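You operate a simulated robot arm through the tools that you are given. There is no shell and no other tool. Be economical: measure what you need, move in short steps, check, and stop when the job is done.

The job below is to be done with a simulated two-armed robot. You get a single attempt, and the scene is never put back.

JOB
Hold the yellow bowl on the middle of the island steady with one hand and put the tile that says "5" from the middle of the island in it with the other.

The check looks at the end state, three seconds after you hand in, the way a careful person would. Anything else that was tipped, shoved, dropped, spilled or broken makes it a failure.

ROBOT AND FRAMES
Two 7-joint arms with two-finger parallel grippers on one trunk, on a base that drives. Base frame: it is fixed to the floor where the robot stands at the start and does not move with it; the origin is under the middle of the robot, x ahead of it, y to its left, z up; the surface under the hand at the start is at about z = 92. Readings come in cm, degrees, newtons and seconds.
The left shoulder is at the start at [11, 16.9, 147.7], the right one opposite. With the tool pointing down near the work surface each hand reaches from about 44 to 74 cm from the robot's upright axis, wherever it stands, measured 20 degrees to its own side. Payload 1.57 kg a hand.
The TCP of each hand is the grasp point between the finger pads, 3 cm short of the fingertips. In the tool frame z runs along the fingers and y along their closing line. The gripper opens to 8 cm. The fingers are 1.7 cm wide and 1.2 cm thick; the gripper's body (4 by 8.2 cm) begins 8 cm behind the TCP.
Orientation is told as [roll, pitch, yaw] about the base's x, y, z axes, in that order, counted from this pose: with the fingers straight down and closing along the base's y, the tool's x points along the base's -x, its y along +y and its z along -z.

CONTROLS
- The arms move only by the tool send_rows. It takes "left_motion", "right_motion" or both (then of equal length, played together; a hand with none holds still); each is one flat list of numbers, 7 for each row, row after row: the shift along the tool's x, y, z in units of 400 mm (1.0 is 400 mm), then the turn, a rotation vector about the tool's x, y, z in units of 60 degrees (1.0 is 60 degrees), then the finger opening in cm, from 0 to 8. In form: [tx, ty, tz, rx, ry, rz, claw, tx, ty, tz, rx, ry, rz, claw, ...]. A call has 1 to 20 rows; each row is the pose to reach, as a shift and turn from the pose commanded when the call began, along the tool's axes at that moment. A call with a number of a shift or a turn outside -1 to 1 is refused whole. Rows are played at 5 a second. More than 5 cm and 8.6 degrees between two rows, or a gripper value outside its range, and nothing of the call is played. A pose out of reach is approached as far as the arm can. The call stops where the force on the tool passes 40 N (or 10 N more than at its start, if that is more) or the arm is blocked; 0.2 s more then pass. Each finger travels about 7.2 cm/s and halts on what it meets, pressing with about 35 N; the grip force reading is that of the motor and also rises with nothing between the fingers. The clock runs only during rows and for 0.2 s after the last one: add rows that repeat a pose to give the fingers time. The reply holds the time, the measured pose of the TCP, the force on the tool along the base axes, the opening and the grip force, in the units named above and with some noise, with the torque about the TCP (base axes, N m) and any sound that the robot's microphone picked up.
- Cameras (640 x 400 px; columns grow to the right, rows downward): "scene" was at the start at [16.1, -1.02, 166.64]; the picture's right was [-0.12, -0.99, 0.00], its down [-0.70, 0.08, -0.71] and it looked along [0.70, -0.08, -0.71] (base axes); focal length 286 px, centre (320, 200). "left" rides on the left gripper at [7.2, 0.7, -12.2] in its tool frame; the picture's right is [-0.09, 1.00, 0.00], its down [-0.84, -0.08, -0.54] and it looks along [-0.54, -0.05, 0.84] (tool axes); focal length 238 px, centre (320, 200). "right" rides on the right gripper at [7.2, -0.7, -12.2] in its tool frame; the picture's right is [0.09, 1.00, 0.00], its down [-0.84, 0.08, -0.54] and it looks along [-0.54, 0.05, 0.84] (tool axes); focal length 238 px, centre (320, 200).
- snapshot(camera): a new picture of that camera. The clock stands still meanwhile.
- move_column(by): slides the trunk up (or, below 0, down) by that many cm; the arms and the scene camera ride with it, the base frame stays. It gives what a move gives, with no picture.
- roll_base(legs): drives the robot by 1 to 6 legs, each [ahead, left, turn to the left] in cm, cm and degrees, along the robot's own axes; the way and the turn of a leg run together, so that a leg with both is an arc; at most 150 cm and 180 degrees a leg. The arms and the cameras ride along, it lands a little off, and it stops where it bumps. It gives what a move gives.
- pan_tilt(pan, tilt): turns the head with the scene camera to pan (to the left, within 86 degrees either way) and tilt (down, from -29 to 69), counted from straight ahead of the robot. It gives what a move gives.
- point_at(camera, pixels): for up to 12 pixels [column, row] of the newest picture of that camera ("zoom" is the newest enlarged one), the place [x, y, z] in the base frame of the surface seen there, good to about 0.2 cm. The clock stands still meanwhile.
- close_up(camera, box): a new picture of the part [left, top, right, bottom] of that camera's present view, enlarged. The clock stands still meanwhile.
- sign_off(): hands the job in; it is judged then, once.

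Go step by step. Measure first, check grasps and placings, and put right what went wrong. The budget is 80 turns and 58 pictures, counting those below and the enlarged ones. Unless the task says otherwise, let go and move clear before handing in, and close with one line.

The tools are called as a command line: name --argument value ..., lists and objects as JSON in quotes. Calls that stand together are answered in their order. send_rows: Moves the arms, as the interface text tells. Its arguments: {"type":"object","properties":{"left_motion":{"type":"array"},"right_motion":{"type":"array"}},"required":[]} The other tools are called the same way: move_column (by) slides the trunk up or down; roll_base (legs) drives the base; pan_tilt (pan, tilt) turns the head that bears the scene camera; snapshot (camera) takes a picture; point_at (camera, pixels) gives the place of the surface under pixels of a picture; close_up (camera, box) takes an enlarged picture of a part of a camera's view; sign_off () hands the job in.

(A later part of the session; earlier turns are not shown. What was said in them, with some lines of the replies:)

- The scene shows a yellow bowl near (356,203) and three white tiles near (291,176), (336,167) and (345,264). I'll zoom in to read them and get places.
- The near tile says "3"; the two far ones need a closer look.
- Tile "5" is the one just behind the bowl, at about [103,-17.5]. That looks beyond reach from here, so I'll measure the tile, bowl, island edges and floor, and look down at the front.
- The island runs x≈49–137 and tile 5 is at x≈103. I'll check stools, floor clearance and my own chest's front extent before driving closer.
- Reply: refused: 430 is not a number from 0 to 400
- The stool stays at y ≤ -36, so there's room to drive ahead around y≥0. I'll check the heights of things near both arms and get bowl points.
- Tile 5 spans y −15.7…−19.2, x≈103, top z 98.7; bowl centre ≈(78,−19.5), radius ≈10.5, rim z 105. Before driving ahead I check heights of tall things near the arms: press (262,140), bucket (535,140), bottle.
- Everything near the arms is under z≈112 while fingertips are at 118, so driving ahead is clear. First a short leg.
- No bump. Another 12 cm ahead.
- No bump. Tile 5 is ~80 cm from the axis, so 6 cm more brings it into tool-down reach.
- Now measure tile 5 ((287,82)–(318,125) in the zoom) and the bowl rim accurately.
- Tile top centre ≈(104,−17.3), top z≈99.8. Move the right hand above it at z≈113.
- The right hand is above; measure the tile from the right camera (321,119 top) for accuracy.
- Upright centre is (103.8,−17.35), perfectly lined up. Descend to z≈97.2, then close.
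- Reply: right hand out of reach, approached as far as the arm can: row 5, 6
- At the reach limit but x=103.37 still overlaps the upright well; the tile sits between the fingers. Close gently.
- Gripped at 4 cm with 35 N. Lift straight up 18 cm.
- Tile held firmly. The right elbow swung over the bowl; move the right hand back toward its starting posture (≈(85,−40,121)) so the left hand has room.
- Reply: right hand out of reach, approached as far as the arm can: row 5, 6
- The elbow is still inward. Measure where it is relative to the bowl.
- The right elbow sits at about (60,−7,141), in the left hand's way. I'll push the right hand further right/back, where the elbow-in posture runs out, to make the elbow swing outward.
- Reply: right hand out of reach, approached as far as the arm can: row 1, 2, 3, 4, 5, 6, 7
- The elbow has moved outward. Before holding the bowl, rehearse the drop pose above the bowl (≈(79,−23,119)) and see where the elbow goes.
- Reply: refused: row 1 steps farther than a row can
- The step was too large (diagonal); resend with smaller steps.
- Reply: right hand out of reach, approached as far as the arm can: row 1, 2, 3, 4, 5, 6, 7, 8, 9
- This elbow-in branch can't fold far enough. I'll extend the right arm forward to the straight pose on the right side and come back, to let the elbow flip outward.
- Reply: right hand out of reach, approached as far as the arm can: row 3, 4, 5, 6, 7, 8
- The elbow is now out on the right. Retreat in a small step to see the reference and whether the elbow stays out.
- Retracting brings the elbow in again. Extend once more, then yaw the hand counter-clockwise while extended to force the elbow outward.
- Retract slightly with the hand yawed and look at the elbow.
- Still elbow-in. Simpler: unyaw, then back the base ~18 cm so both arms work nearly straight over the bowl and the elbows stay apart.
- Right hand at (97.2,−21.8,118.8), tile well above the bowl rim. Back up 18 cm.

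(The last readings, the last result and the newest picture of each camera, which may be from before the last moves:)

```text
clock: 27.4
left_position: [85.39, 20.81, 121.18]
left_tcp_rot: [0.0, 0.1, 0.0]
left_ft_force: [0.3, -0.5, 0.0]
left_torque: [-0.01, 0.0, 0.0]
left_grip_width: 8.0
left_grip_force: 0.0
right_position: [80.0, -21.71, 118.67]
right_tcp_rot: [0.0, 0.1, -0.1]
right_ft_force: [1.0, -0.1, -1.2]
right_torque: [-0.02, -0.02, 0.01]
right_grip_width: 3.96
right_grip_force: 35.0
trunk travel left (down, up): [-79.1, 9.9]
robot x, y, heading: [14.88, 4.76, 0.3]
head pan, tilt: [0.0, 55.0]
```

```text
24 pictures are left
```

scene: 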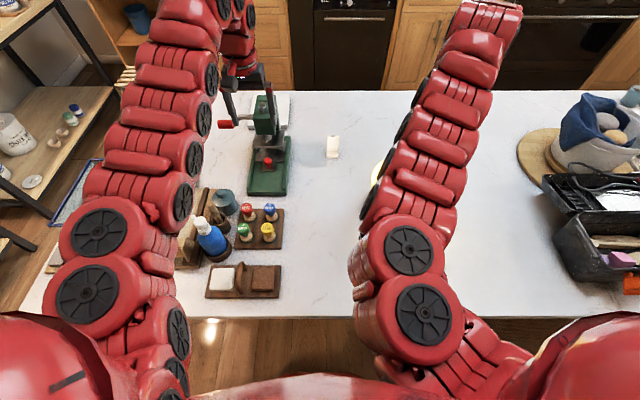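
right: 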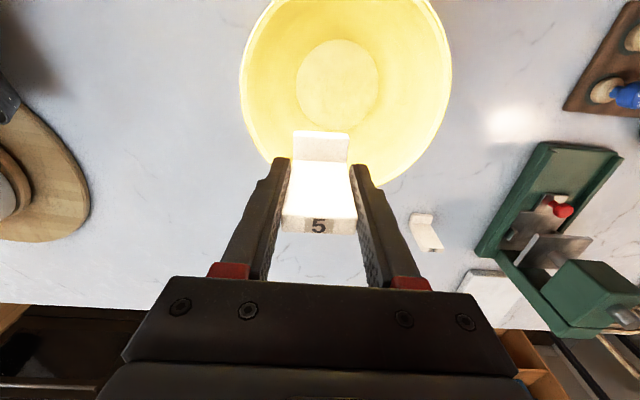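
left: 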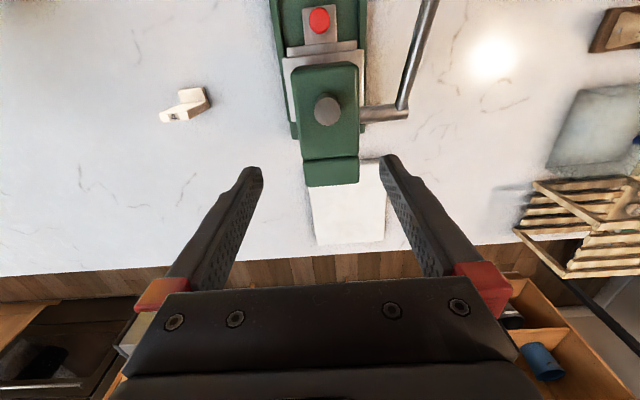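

Right hand waits above the bowl at (80,−21.7). Now measure the left wall of the bowl (right side in this picture, around (448,70)) for the hold.

point_at --camera "right" --pixels '[[450, 65], [445, 65], [440, 65], [430, 65], [415, 65], [400, 65], [448, 90], [449, 40], [242, 70], [440, 110], [443, 20], [388, 70]]'

snapshot --camera "left"

```text
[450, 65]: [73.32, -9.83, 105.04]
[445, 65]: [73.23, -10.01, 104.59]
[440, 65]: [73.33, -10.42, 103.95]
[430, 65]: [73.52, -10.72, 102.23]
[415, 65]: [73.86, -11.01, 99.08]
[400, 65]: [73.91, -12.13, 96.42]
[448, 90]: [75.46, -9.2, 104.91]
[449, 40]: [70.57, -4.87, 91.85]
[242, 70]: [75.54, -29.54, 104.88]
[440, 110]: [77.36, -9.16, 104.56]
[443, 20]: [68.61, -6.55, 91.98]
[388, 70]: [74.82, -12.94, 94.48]
```

```text
23 pictures are left
```

left: 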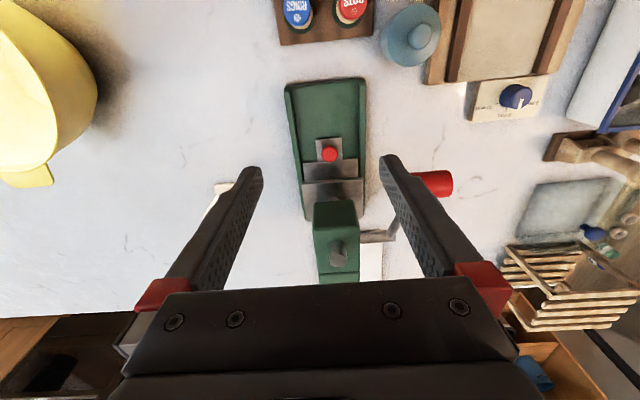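

The inner wall leans ~12° and at x=77, z=102.5 its centre is y≈−9.7. Bring the left hand above that spot, leaning 13° to the left.

send_rows --left_motion '[0.03, -0.1, 0, 0, 0, 0, 8, 0.06, -0.2, 0, 0.05, 0, 0, 7, 0.09, -0.3, 0, 0.1, 0, 0, 6, 0.12, -0.4, 0.02, 0.15, 0, 0, 5, 0.15, -0.5, 0.06, 0.2, 0, 0, 5, 0.18, -0.59, 0.1, 0.217, 0, 0, 5, 0.21, -0.66, 0.14, 0.217, 0, 0, 5, 0.21, -0.695, 0.175, 0.217, 0, 0, 5, 0.21, -0.695, 0.175, 0.217, 0, 0, 5]'

snapshot --camera "left"

snapshot --camera "scene"

```text
clock: 29.4
left_position: [76.98, -6.91, 114.38]
left_tcp_rot: [-13.0, 0.0, 0.0]
left_ft_force: [-0.4, -0.2, 0.2]
left_torque: [-0.02, 0.08, 0.01]
left_grip_width: 4.99
left_grip_force: 0.0
right_position: [79.9, -21.72, 118.93]
right_tcp_rot: [0.1, 0.1, -0.2]
right_ft_force: [-0.3, -0.3, -1.6]
right_torque: [-0.01, 0.01, 0.0]
right_grip_width: 3.92
right_grip_force: 35.1
trunk travel left (down, up): [-79.1, 9.9]
robot x, y, heading: [14.94, 5.16, -0.3]
head pan, tilt: [0.0, 55.0]
```

```text
22 pictures are left
```

left: 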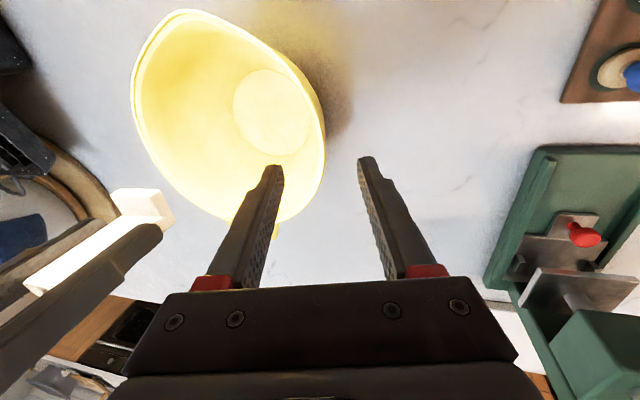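

```text
21 pictures are left
```

scene: 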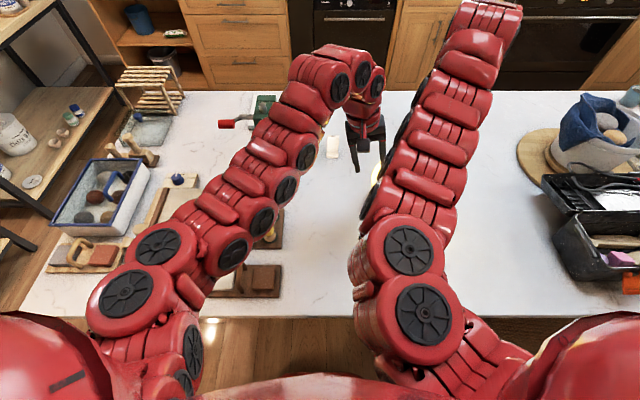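

Both arms are clear and the rim (325,140) lies centred between the left fingertips (280 and 365). Descend along the tool axis.

send_rows --left_motion '[0, 0, 0.08, 0, 0, 0, 5, 0, 0, 0.16, 0, 0, 0, 5, 0, 0, 0.22, 0, 0, 0, 5, 0, 0, 0.27, 0, 0, 0, 5, 0, 0, 0.3, 0, 0, 0, 5, 0, 0, 0.3, 0, 0, 0, 5]'

snapshot --camera "left"

```text
clock: 30.8
left_position: [76.95, -9.63, 102.54]
left_tcp_rot: [-13.0, 0.1, -0.1]
left_ft_force: [-0.3, -0.4, -0.7]
left_torque: [0.0, -0.01, 0.01]
left_grip_width: 5.03
left_grip_force: 0.1
right_position: [79.85, -21.78, 118.97]
right_tcp_rot: [0.0, 0.0, -0.1]
right_ft_force: [-0.7, 0.0, -0.9]
right_torque: [0.01, -0.01, 0.01]
right_grip_width: 3.94
right_grip_force: 35.2
trunk travel left (down, up): [-79.1, 9.9]
robot x, y, heading: [14.91, 5.05, 0.2]
head pan, tilt: [0.0, 55.0]
```

```text
20 pictures are left
```

left: 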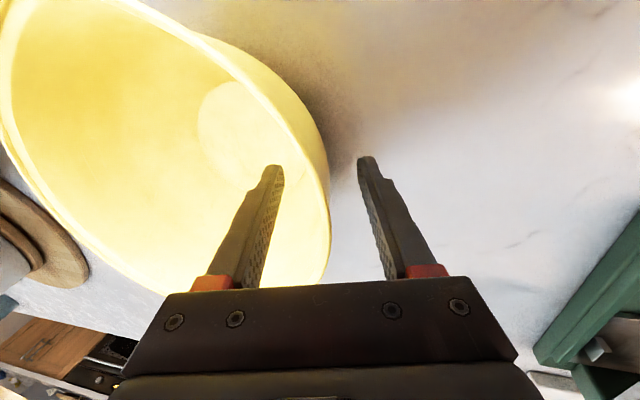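

The wall runs nicely between the fingers with no force. Close gently.

send_rows --left_motion '[0, 0, 0, 0, 0, 0, 4, 0, 0, 0, 0, 0, 0, 3, 0, 0, 0, 0, 0, 0, 2.2, 0, 0, 0, 0, 0, 0, 1.6, 0, 0, 0, 0, 0, 0, 1.1, 0, 0, 0, 0, 0, 0, 0.7, 0, 0, 0, 0, 0, 0, 0.3, 0, 0, 0, 0, 0, 0, 0, 0, 0, 0, 0, 0, 0, 0]'

snapshot --camera "left"

snapshot --camera "right"

```text
clock: 32.8
left_position: [76.83, -9.72, 102.7]
left_tcp_rot: [-13.0, 0.1, -0.2]
left_ft_force: [0.6, 0.2, -0.4]
left_torque: [0.21, 0.0, 0.06]
left_grip_width: 0.44
left_grip_force: 25.1
right_position: [79.69, -21.76, 118.85]
right_tcp_rot: [0.0, 0.0, -0.1]
right_ft_force: [-0.3, 0.0, -0.8]
right_torque: [-0.02, -0.02, 0.01]
right_grip_width: 3.94
right_grip_force: 35.2
trunk travel left (down, up): [-79.1, 9.9]
robot x, y, heading: [14.64, 5.24, 0.1]
head pan, tilt: [0.0, 55.0]
```

```text
19 pictures are left
```

left: 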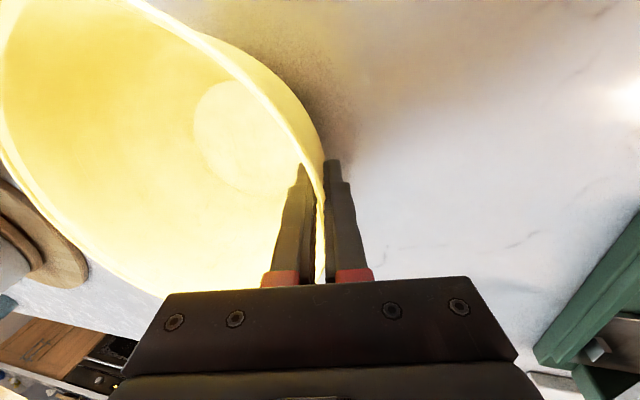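

```text
18 pictures are left
```

right: 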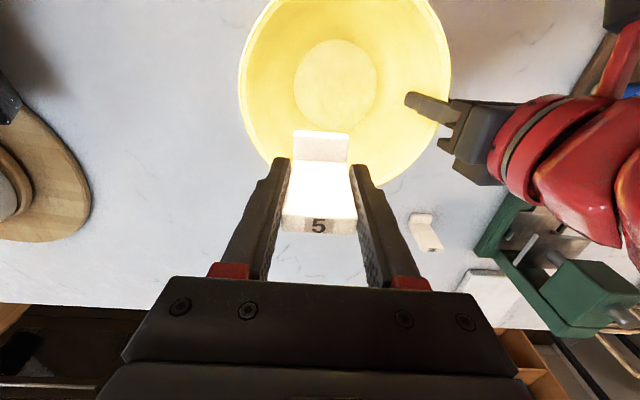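

Bowl wall gripped (0.44 cm, 25 N), bowl unmoved. Find the bowl floor's centre for the placement.

point_at --camera "right" --pixels '[[336, 83], [296, 83], [376, 83], [336, 42], [336, 125], [242, 80], [266, 150]]'

```text
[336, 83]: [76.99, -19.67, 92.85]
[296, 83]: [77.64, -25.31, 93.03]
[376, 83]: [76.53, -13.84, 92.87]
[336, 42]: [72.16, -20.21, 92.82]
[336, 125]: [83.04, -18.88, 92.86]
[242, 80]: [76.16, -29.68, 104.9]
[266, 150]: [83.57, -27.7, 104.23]
```

Bowl floor centre is (77.5,−19.6), z 92.85. Lower the tile to (78,−20.2) so its base is ~0.5 cm above the floor.

send_rows --right_motion '[0.0425, 0.039, 0.08, 0, 0, 0, 2.5, 0.0425, 0.039, 0.17, 0, 0, 0, 2.5, 0.0425, 0.039, 0.26, 0, 0, 0, 2.5, 0.0425, 0.039, 0.34, 0, 0, 0, 2.5, 0.0425, 0.039, 0.42, 0, 0, 0, 2.5, 0.0425, 0.039, 0.47, 0, 0, 0, 2.5, 0.0425, 0.039, 0.505, 0, 0, 0, 2.5, 0.0425, 0.039, 0.505, 0, 0, 0, 2.5]'

snapshot --camera "right"

```text
clock: 34.6
left_position: [77.04, -9.75, 102.64]
left_tcp_rot: [-13.1, 0.0, -0.2]
left_ft_force: [0.1, 0.8, -2.1]
left_torque: [0.23, 0.02, 0.13]
left_grip_width: 0.44
left_grip_force: 24.7
right_position: [78.15, -20.22, 98.41]
right_tcp_rot: [0.0, 0.0, -0.2]
right_ft_force: [0.3, -0.1, -1.0]
right_torque: [-0.01, 0.07, 0.0]
right_grip_width: 3.95
right_grip_force: 34.8
right hand out of reach, approached as far as the arm can: row 2, 3
trunk travel left (down, up): [-79.1, 9.9]
robot x, y, heading: [14.67, 5.11, -0.2]
head pan, tilt: [0.0, 55.0]
```

```text
17 pictures are left
```

right: 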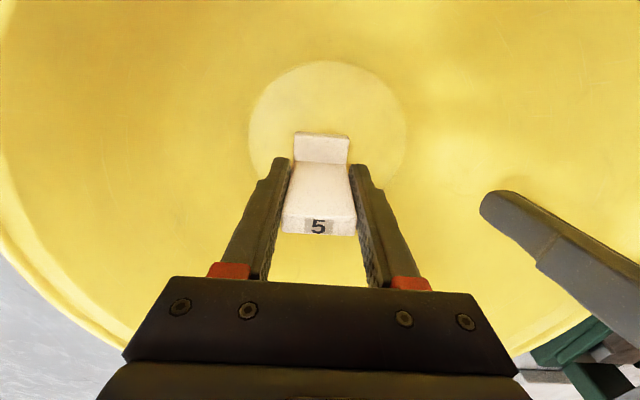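

The tile is just above the bowl floor (z 98.4 vs contact ≈98.1), with clearance all round. Lower 0.3 cm and open to 5.5 cm.

send_rows --right_motion '[0, 0, 0.007, 0, 0, 0, 2.5, 0, 0, 0.007, 0, 0, 0, 4.2, 0, 0, 0.007, 0, 0, 0, 4.8, 0, 0, 0.007, 0, 0, 0, 5.5, 0, 0, 0.007, 0, 0, 0, 5.5]'

snapshot --camera "right"

```text
clock: 35.8
left_position: [77.11, -9.77, 102.65]
left_tcp_rot: [-13.0, 0.1, -0.1]
left_ft_force: [0.0, -0.5, -2.9]
left_torque: [0.27, 0.07, -0.09]
left_grip_width: 0.45
left_grip_force: 24.9
right_position: [78.16, -20.15, 98.31]
right_tcp_rot: [0.1, 0.0, 0.0]
right_ft_force: [-0.1, -0.2, 1.2]
right_torque: [-0.01, -0.01, 0.02]
right_grip_width: 5.48
right_grip_force: 0.1
trunk travel left (down, up): [-79.1, 9.9]
robot x, y, heading: [14.87, 4.97, -0.2]
head pan, tilt: [0.0, 55.0]
```

```text
16 pictures are left
```

right: 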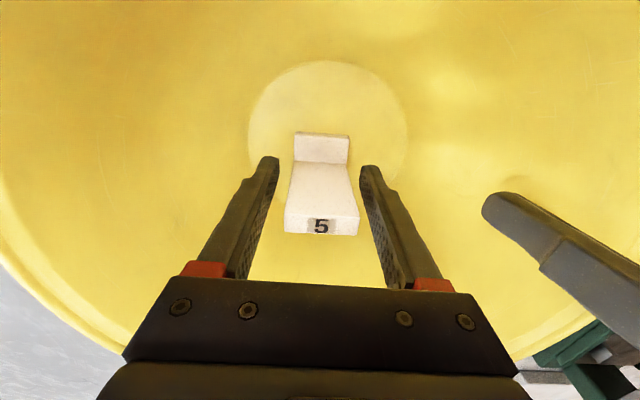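

The tile stands free on the bowl floor. Raise the right hand straight up, with a slight forward drift once above the tile.

send_rows --right_motion '[0, 0, -0.05, 0, 0, 0, 5.5, 0, 0, -0.1, 0, 0, 0, 5.5, 0, 0, -0.17, 0, 0, 0, 5.5, -0.02, 0, -0.25, 0, 0, 0, 5.5, -0.04, 0, -0.33, 0, 0, 0, 5.5, -0.05, 0, -0.42, 0, 0, 0, 5.5, -0.05, 0, -0.5, 0, 0, 0, 5.5, -0.05, 0, -0.5, 0, 0, 0, 5.5]'

snapshot --camera "right"

```text
clock: 37.6
left_position: [76.95, -9.72, 102.58]
left_tcp_rot: [-12.9, 0.2, -0.1]
left_ft_force: [-0.3, 0.6, -2.7]
left_torque: [0.28, 0.07, -0.05]
left_grip_width: 0.44
left_grip_force: 25.0
right_position: [80.15, -20.23, 118.33]
right_tcp_rot: [0.0, 0.0, -0.1]
right_ft_force: [1.0, 0.3, 0.3]
right_torque: [0.01, 0.01, 0.02]
right_grip_width: 5.49
right_grip_force: 0.1
trunk travel left (down, up): [-79.1, 9.9]
robot x, y, heading: [14.89, 5.05, 0.3]
head pan, tilt: [0.0, 55.0]
```

```text
15 pictures are left
```

right: 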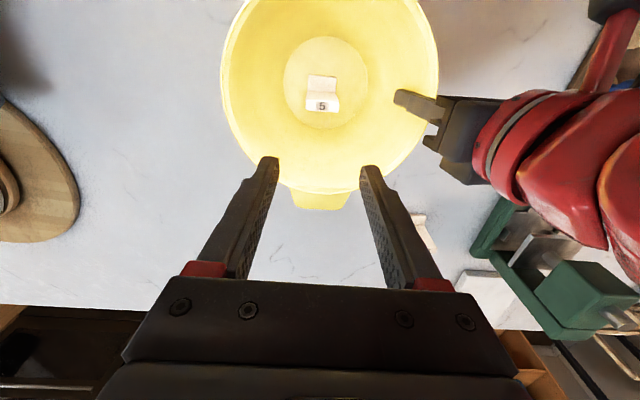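

Tile 5 stands in the bowl. Move the right hand aside to the right; then release the bowl with the left.

send_rows --right_motion '[-0.03, -0.1, 0, 0, 0, 0, 5.5, -0.06, -0.2, 0, 0, 0, 0, 5.5, -0.08, -0.3, 0, 0, 0, 0, 5.5, -0.08, -0.35, 0, 0, 0, 0, 5.5]'

send_rows --left_motion '[0, 0, 0, 0, 0, 0, 0.8, 0, 0, 0, 0, 0, 0, 1.4, 0, 0, 0, 0, 0, 0, 2.2, 0, 0, 0, 0, 0, 0, 3.2, 0, 0, 0, 0, 0, 0, 4, 0, 0, 0, 0, 0, 0, 4]'

snapshot --camera "left"

```text
clock: 38.6
left_position: [76.95, -9.73, 102.65]
left_tcp_rot: [-12.9, 0.0, 0.0]
left_ft_force: [1.5, -0.4, -2.5]
left_torque: [0.31, -0.02, 0.03]
left_grip_width: 0.43
left_grip_force: 25.1
right_position: [82.61, -34.27, 118.2]
right_tcp_rot: [0.1, -0.1, -0.1]
right_ft_force: [-0.3, -0.1, -0.5]
right_torque: [0.02, 0.01, -0.01]
right_grip_width: 5.52
right_grip_force: 0.0
right hand out of reach, approached as far as the arm can: row 4
trunk travel left (down, up): [-79.1, 9.9]
robot x, y, heading: [14.9, 4.9, -0.3]
head pan, tilt: [0.0, 55.0]
```

```text
clock: 40.0
left_position: [76.94, -9.74, 102.66]
left_tcp_rot: [-13.0, 0.1, -0.2]
left_ft_force: [-0.5, 0.1, -0.6]
left_torque: [-0.02, 0.03, -0.02]
left_grip_width: 4.01
left_grip_force: 0.0
right_position: [82.64, -34.29, 118.25]
right_tcp_rot: [0.1, -0.1, -0.1]
right_ft_force: [0.1, 0.2, -0.2]
right_torque: [0.0, -0.03, 0.0]
right_grip_width: 5.49
right_grip_force: 0.0
trunk travel left (down, up): [-79.1, 9.9]
robot x, y, heading: [15.04, 4.93, -0.0]
head pan, tilt: [0.0, 55.0]
```

```text
14 pictures are left
```

left: 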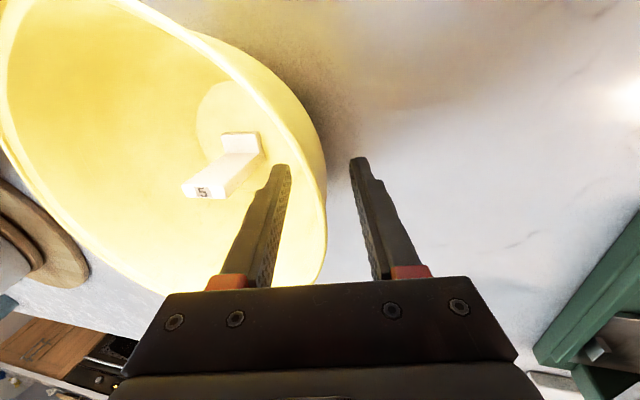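

Bowl released, fingers clear of the wall on both sides. Withdraw the left hand along its axis.

send_rows --left_motion '[0, 0, -0.06, 0, 0, 0, 4, 0, 0, -0.14, 0, 0, 0, 4, 0, 0, -0.23, 0, 0, 0, 4, 0, 0, -0.33, 0, 0, 0, 4, 0, 0.05, -0.42, 0, 0, 0, 4, 0, 0.15, -0.44, 0, 0, 0, 4, 0, 0.25, -0.44, 0, 0, 0, 4]'

snapshot --camera "scene"

snapshot --camera "left"

```text
clock: 41.6
left_position: [77.05, 4.0, 117.46]
left_tcp_rot: [-13.1, 0.0, -0.1]
left_ft_force: [0.0, 0.5, 0.4]
left_torque: [-0.02, 0.02, -0.02]
left_grip_width: 3.99
left_grip_force: 0.0
right_position: [82.58, -34.19, 118.35]
right_tcp_rot: [-0.1, 0.0, -0.1]
right_ft_force: [0.5, -0.2, 0.5]
right_torque: [-0.04, -0.05, -0.02]
right_grip_width: 5.49
right_grip_force: 0.2
trunk travel left (down, up): [-79.1, 9.9]
robot x, y, heading: [14.66, 5.48, 0.0]
head pan, tilt: [0.0, 55.0]
```

```text
13 pictures are left
```

scene: 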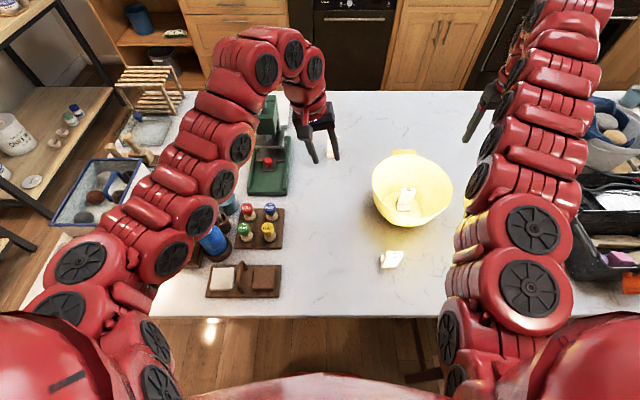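

```text
12 pictures are left
```

left: 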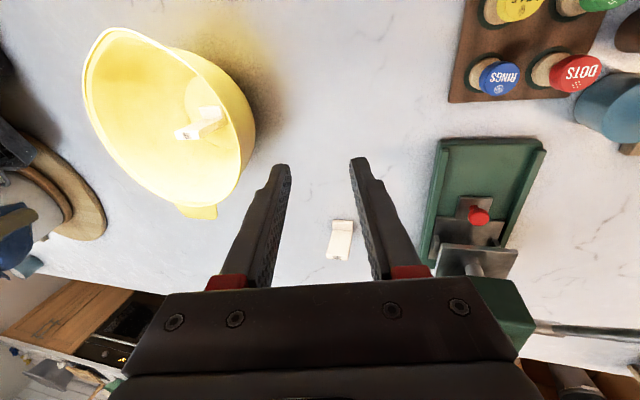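

The tile with "5" is in the bowl (scene pixel (405,198)). The bowl and the other tiles are where they were, and both hands are clear and unloaded, so I'm handing in.

sign_off

```text
The job is handed in.
```

The "5" tile is standing in the yellow bowl: the left hand held the bowl's rim while the right hand set the tile down, and both hands were clear when I handed in.
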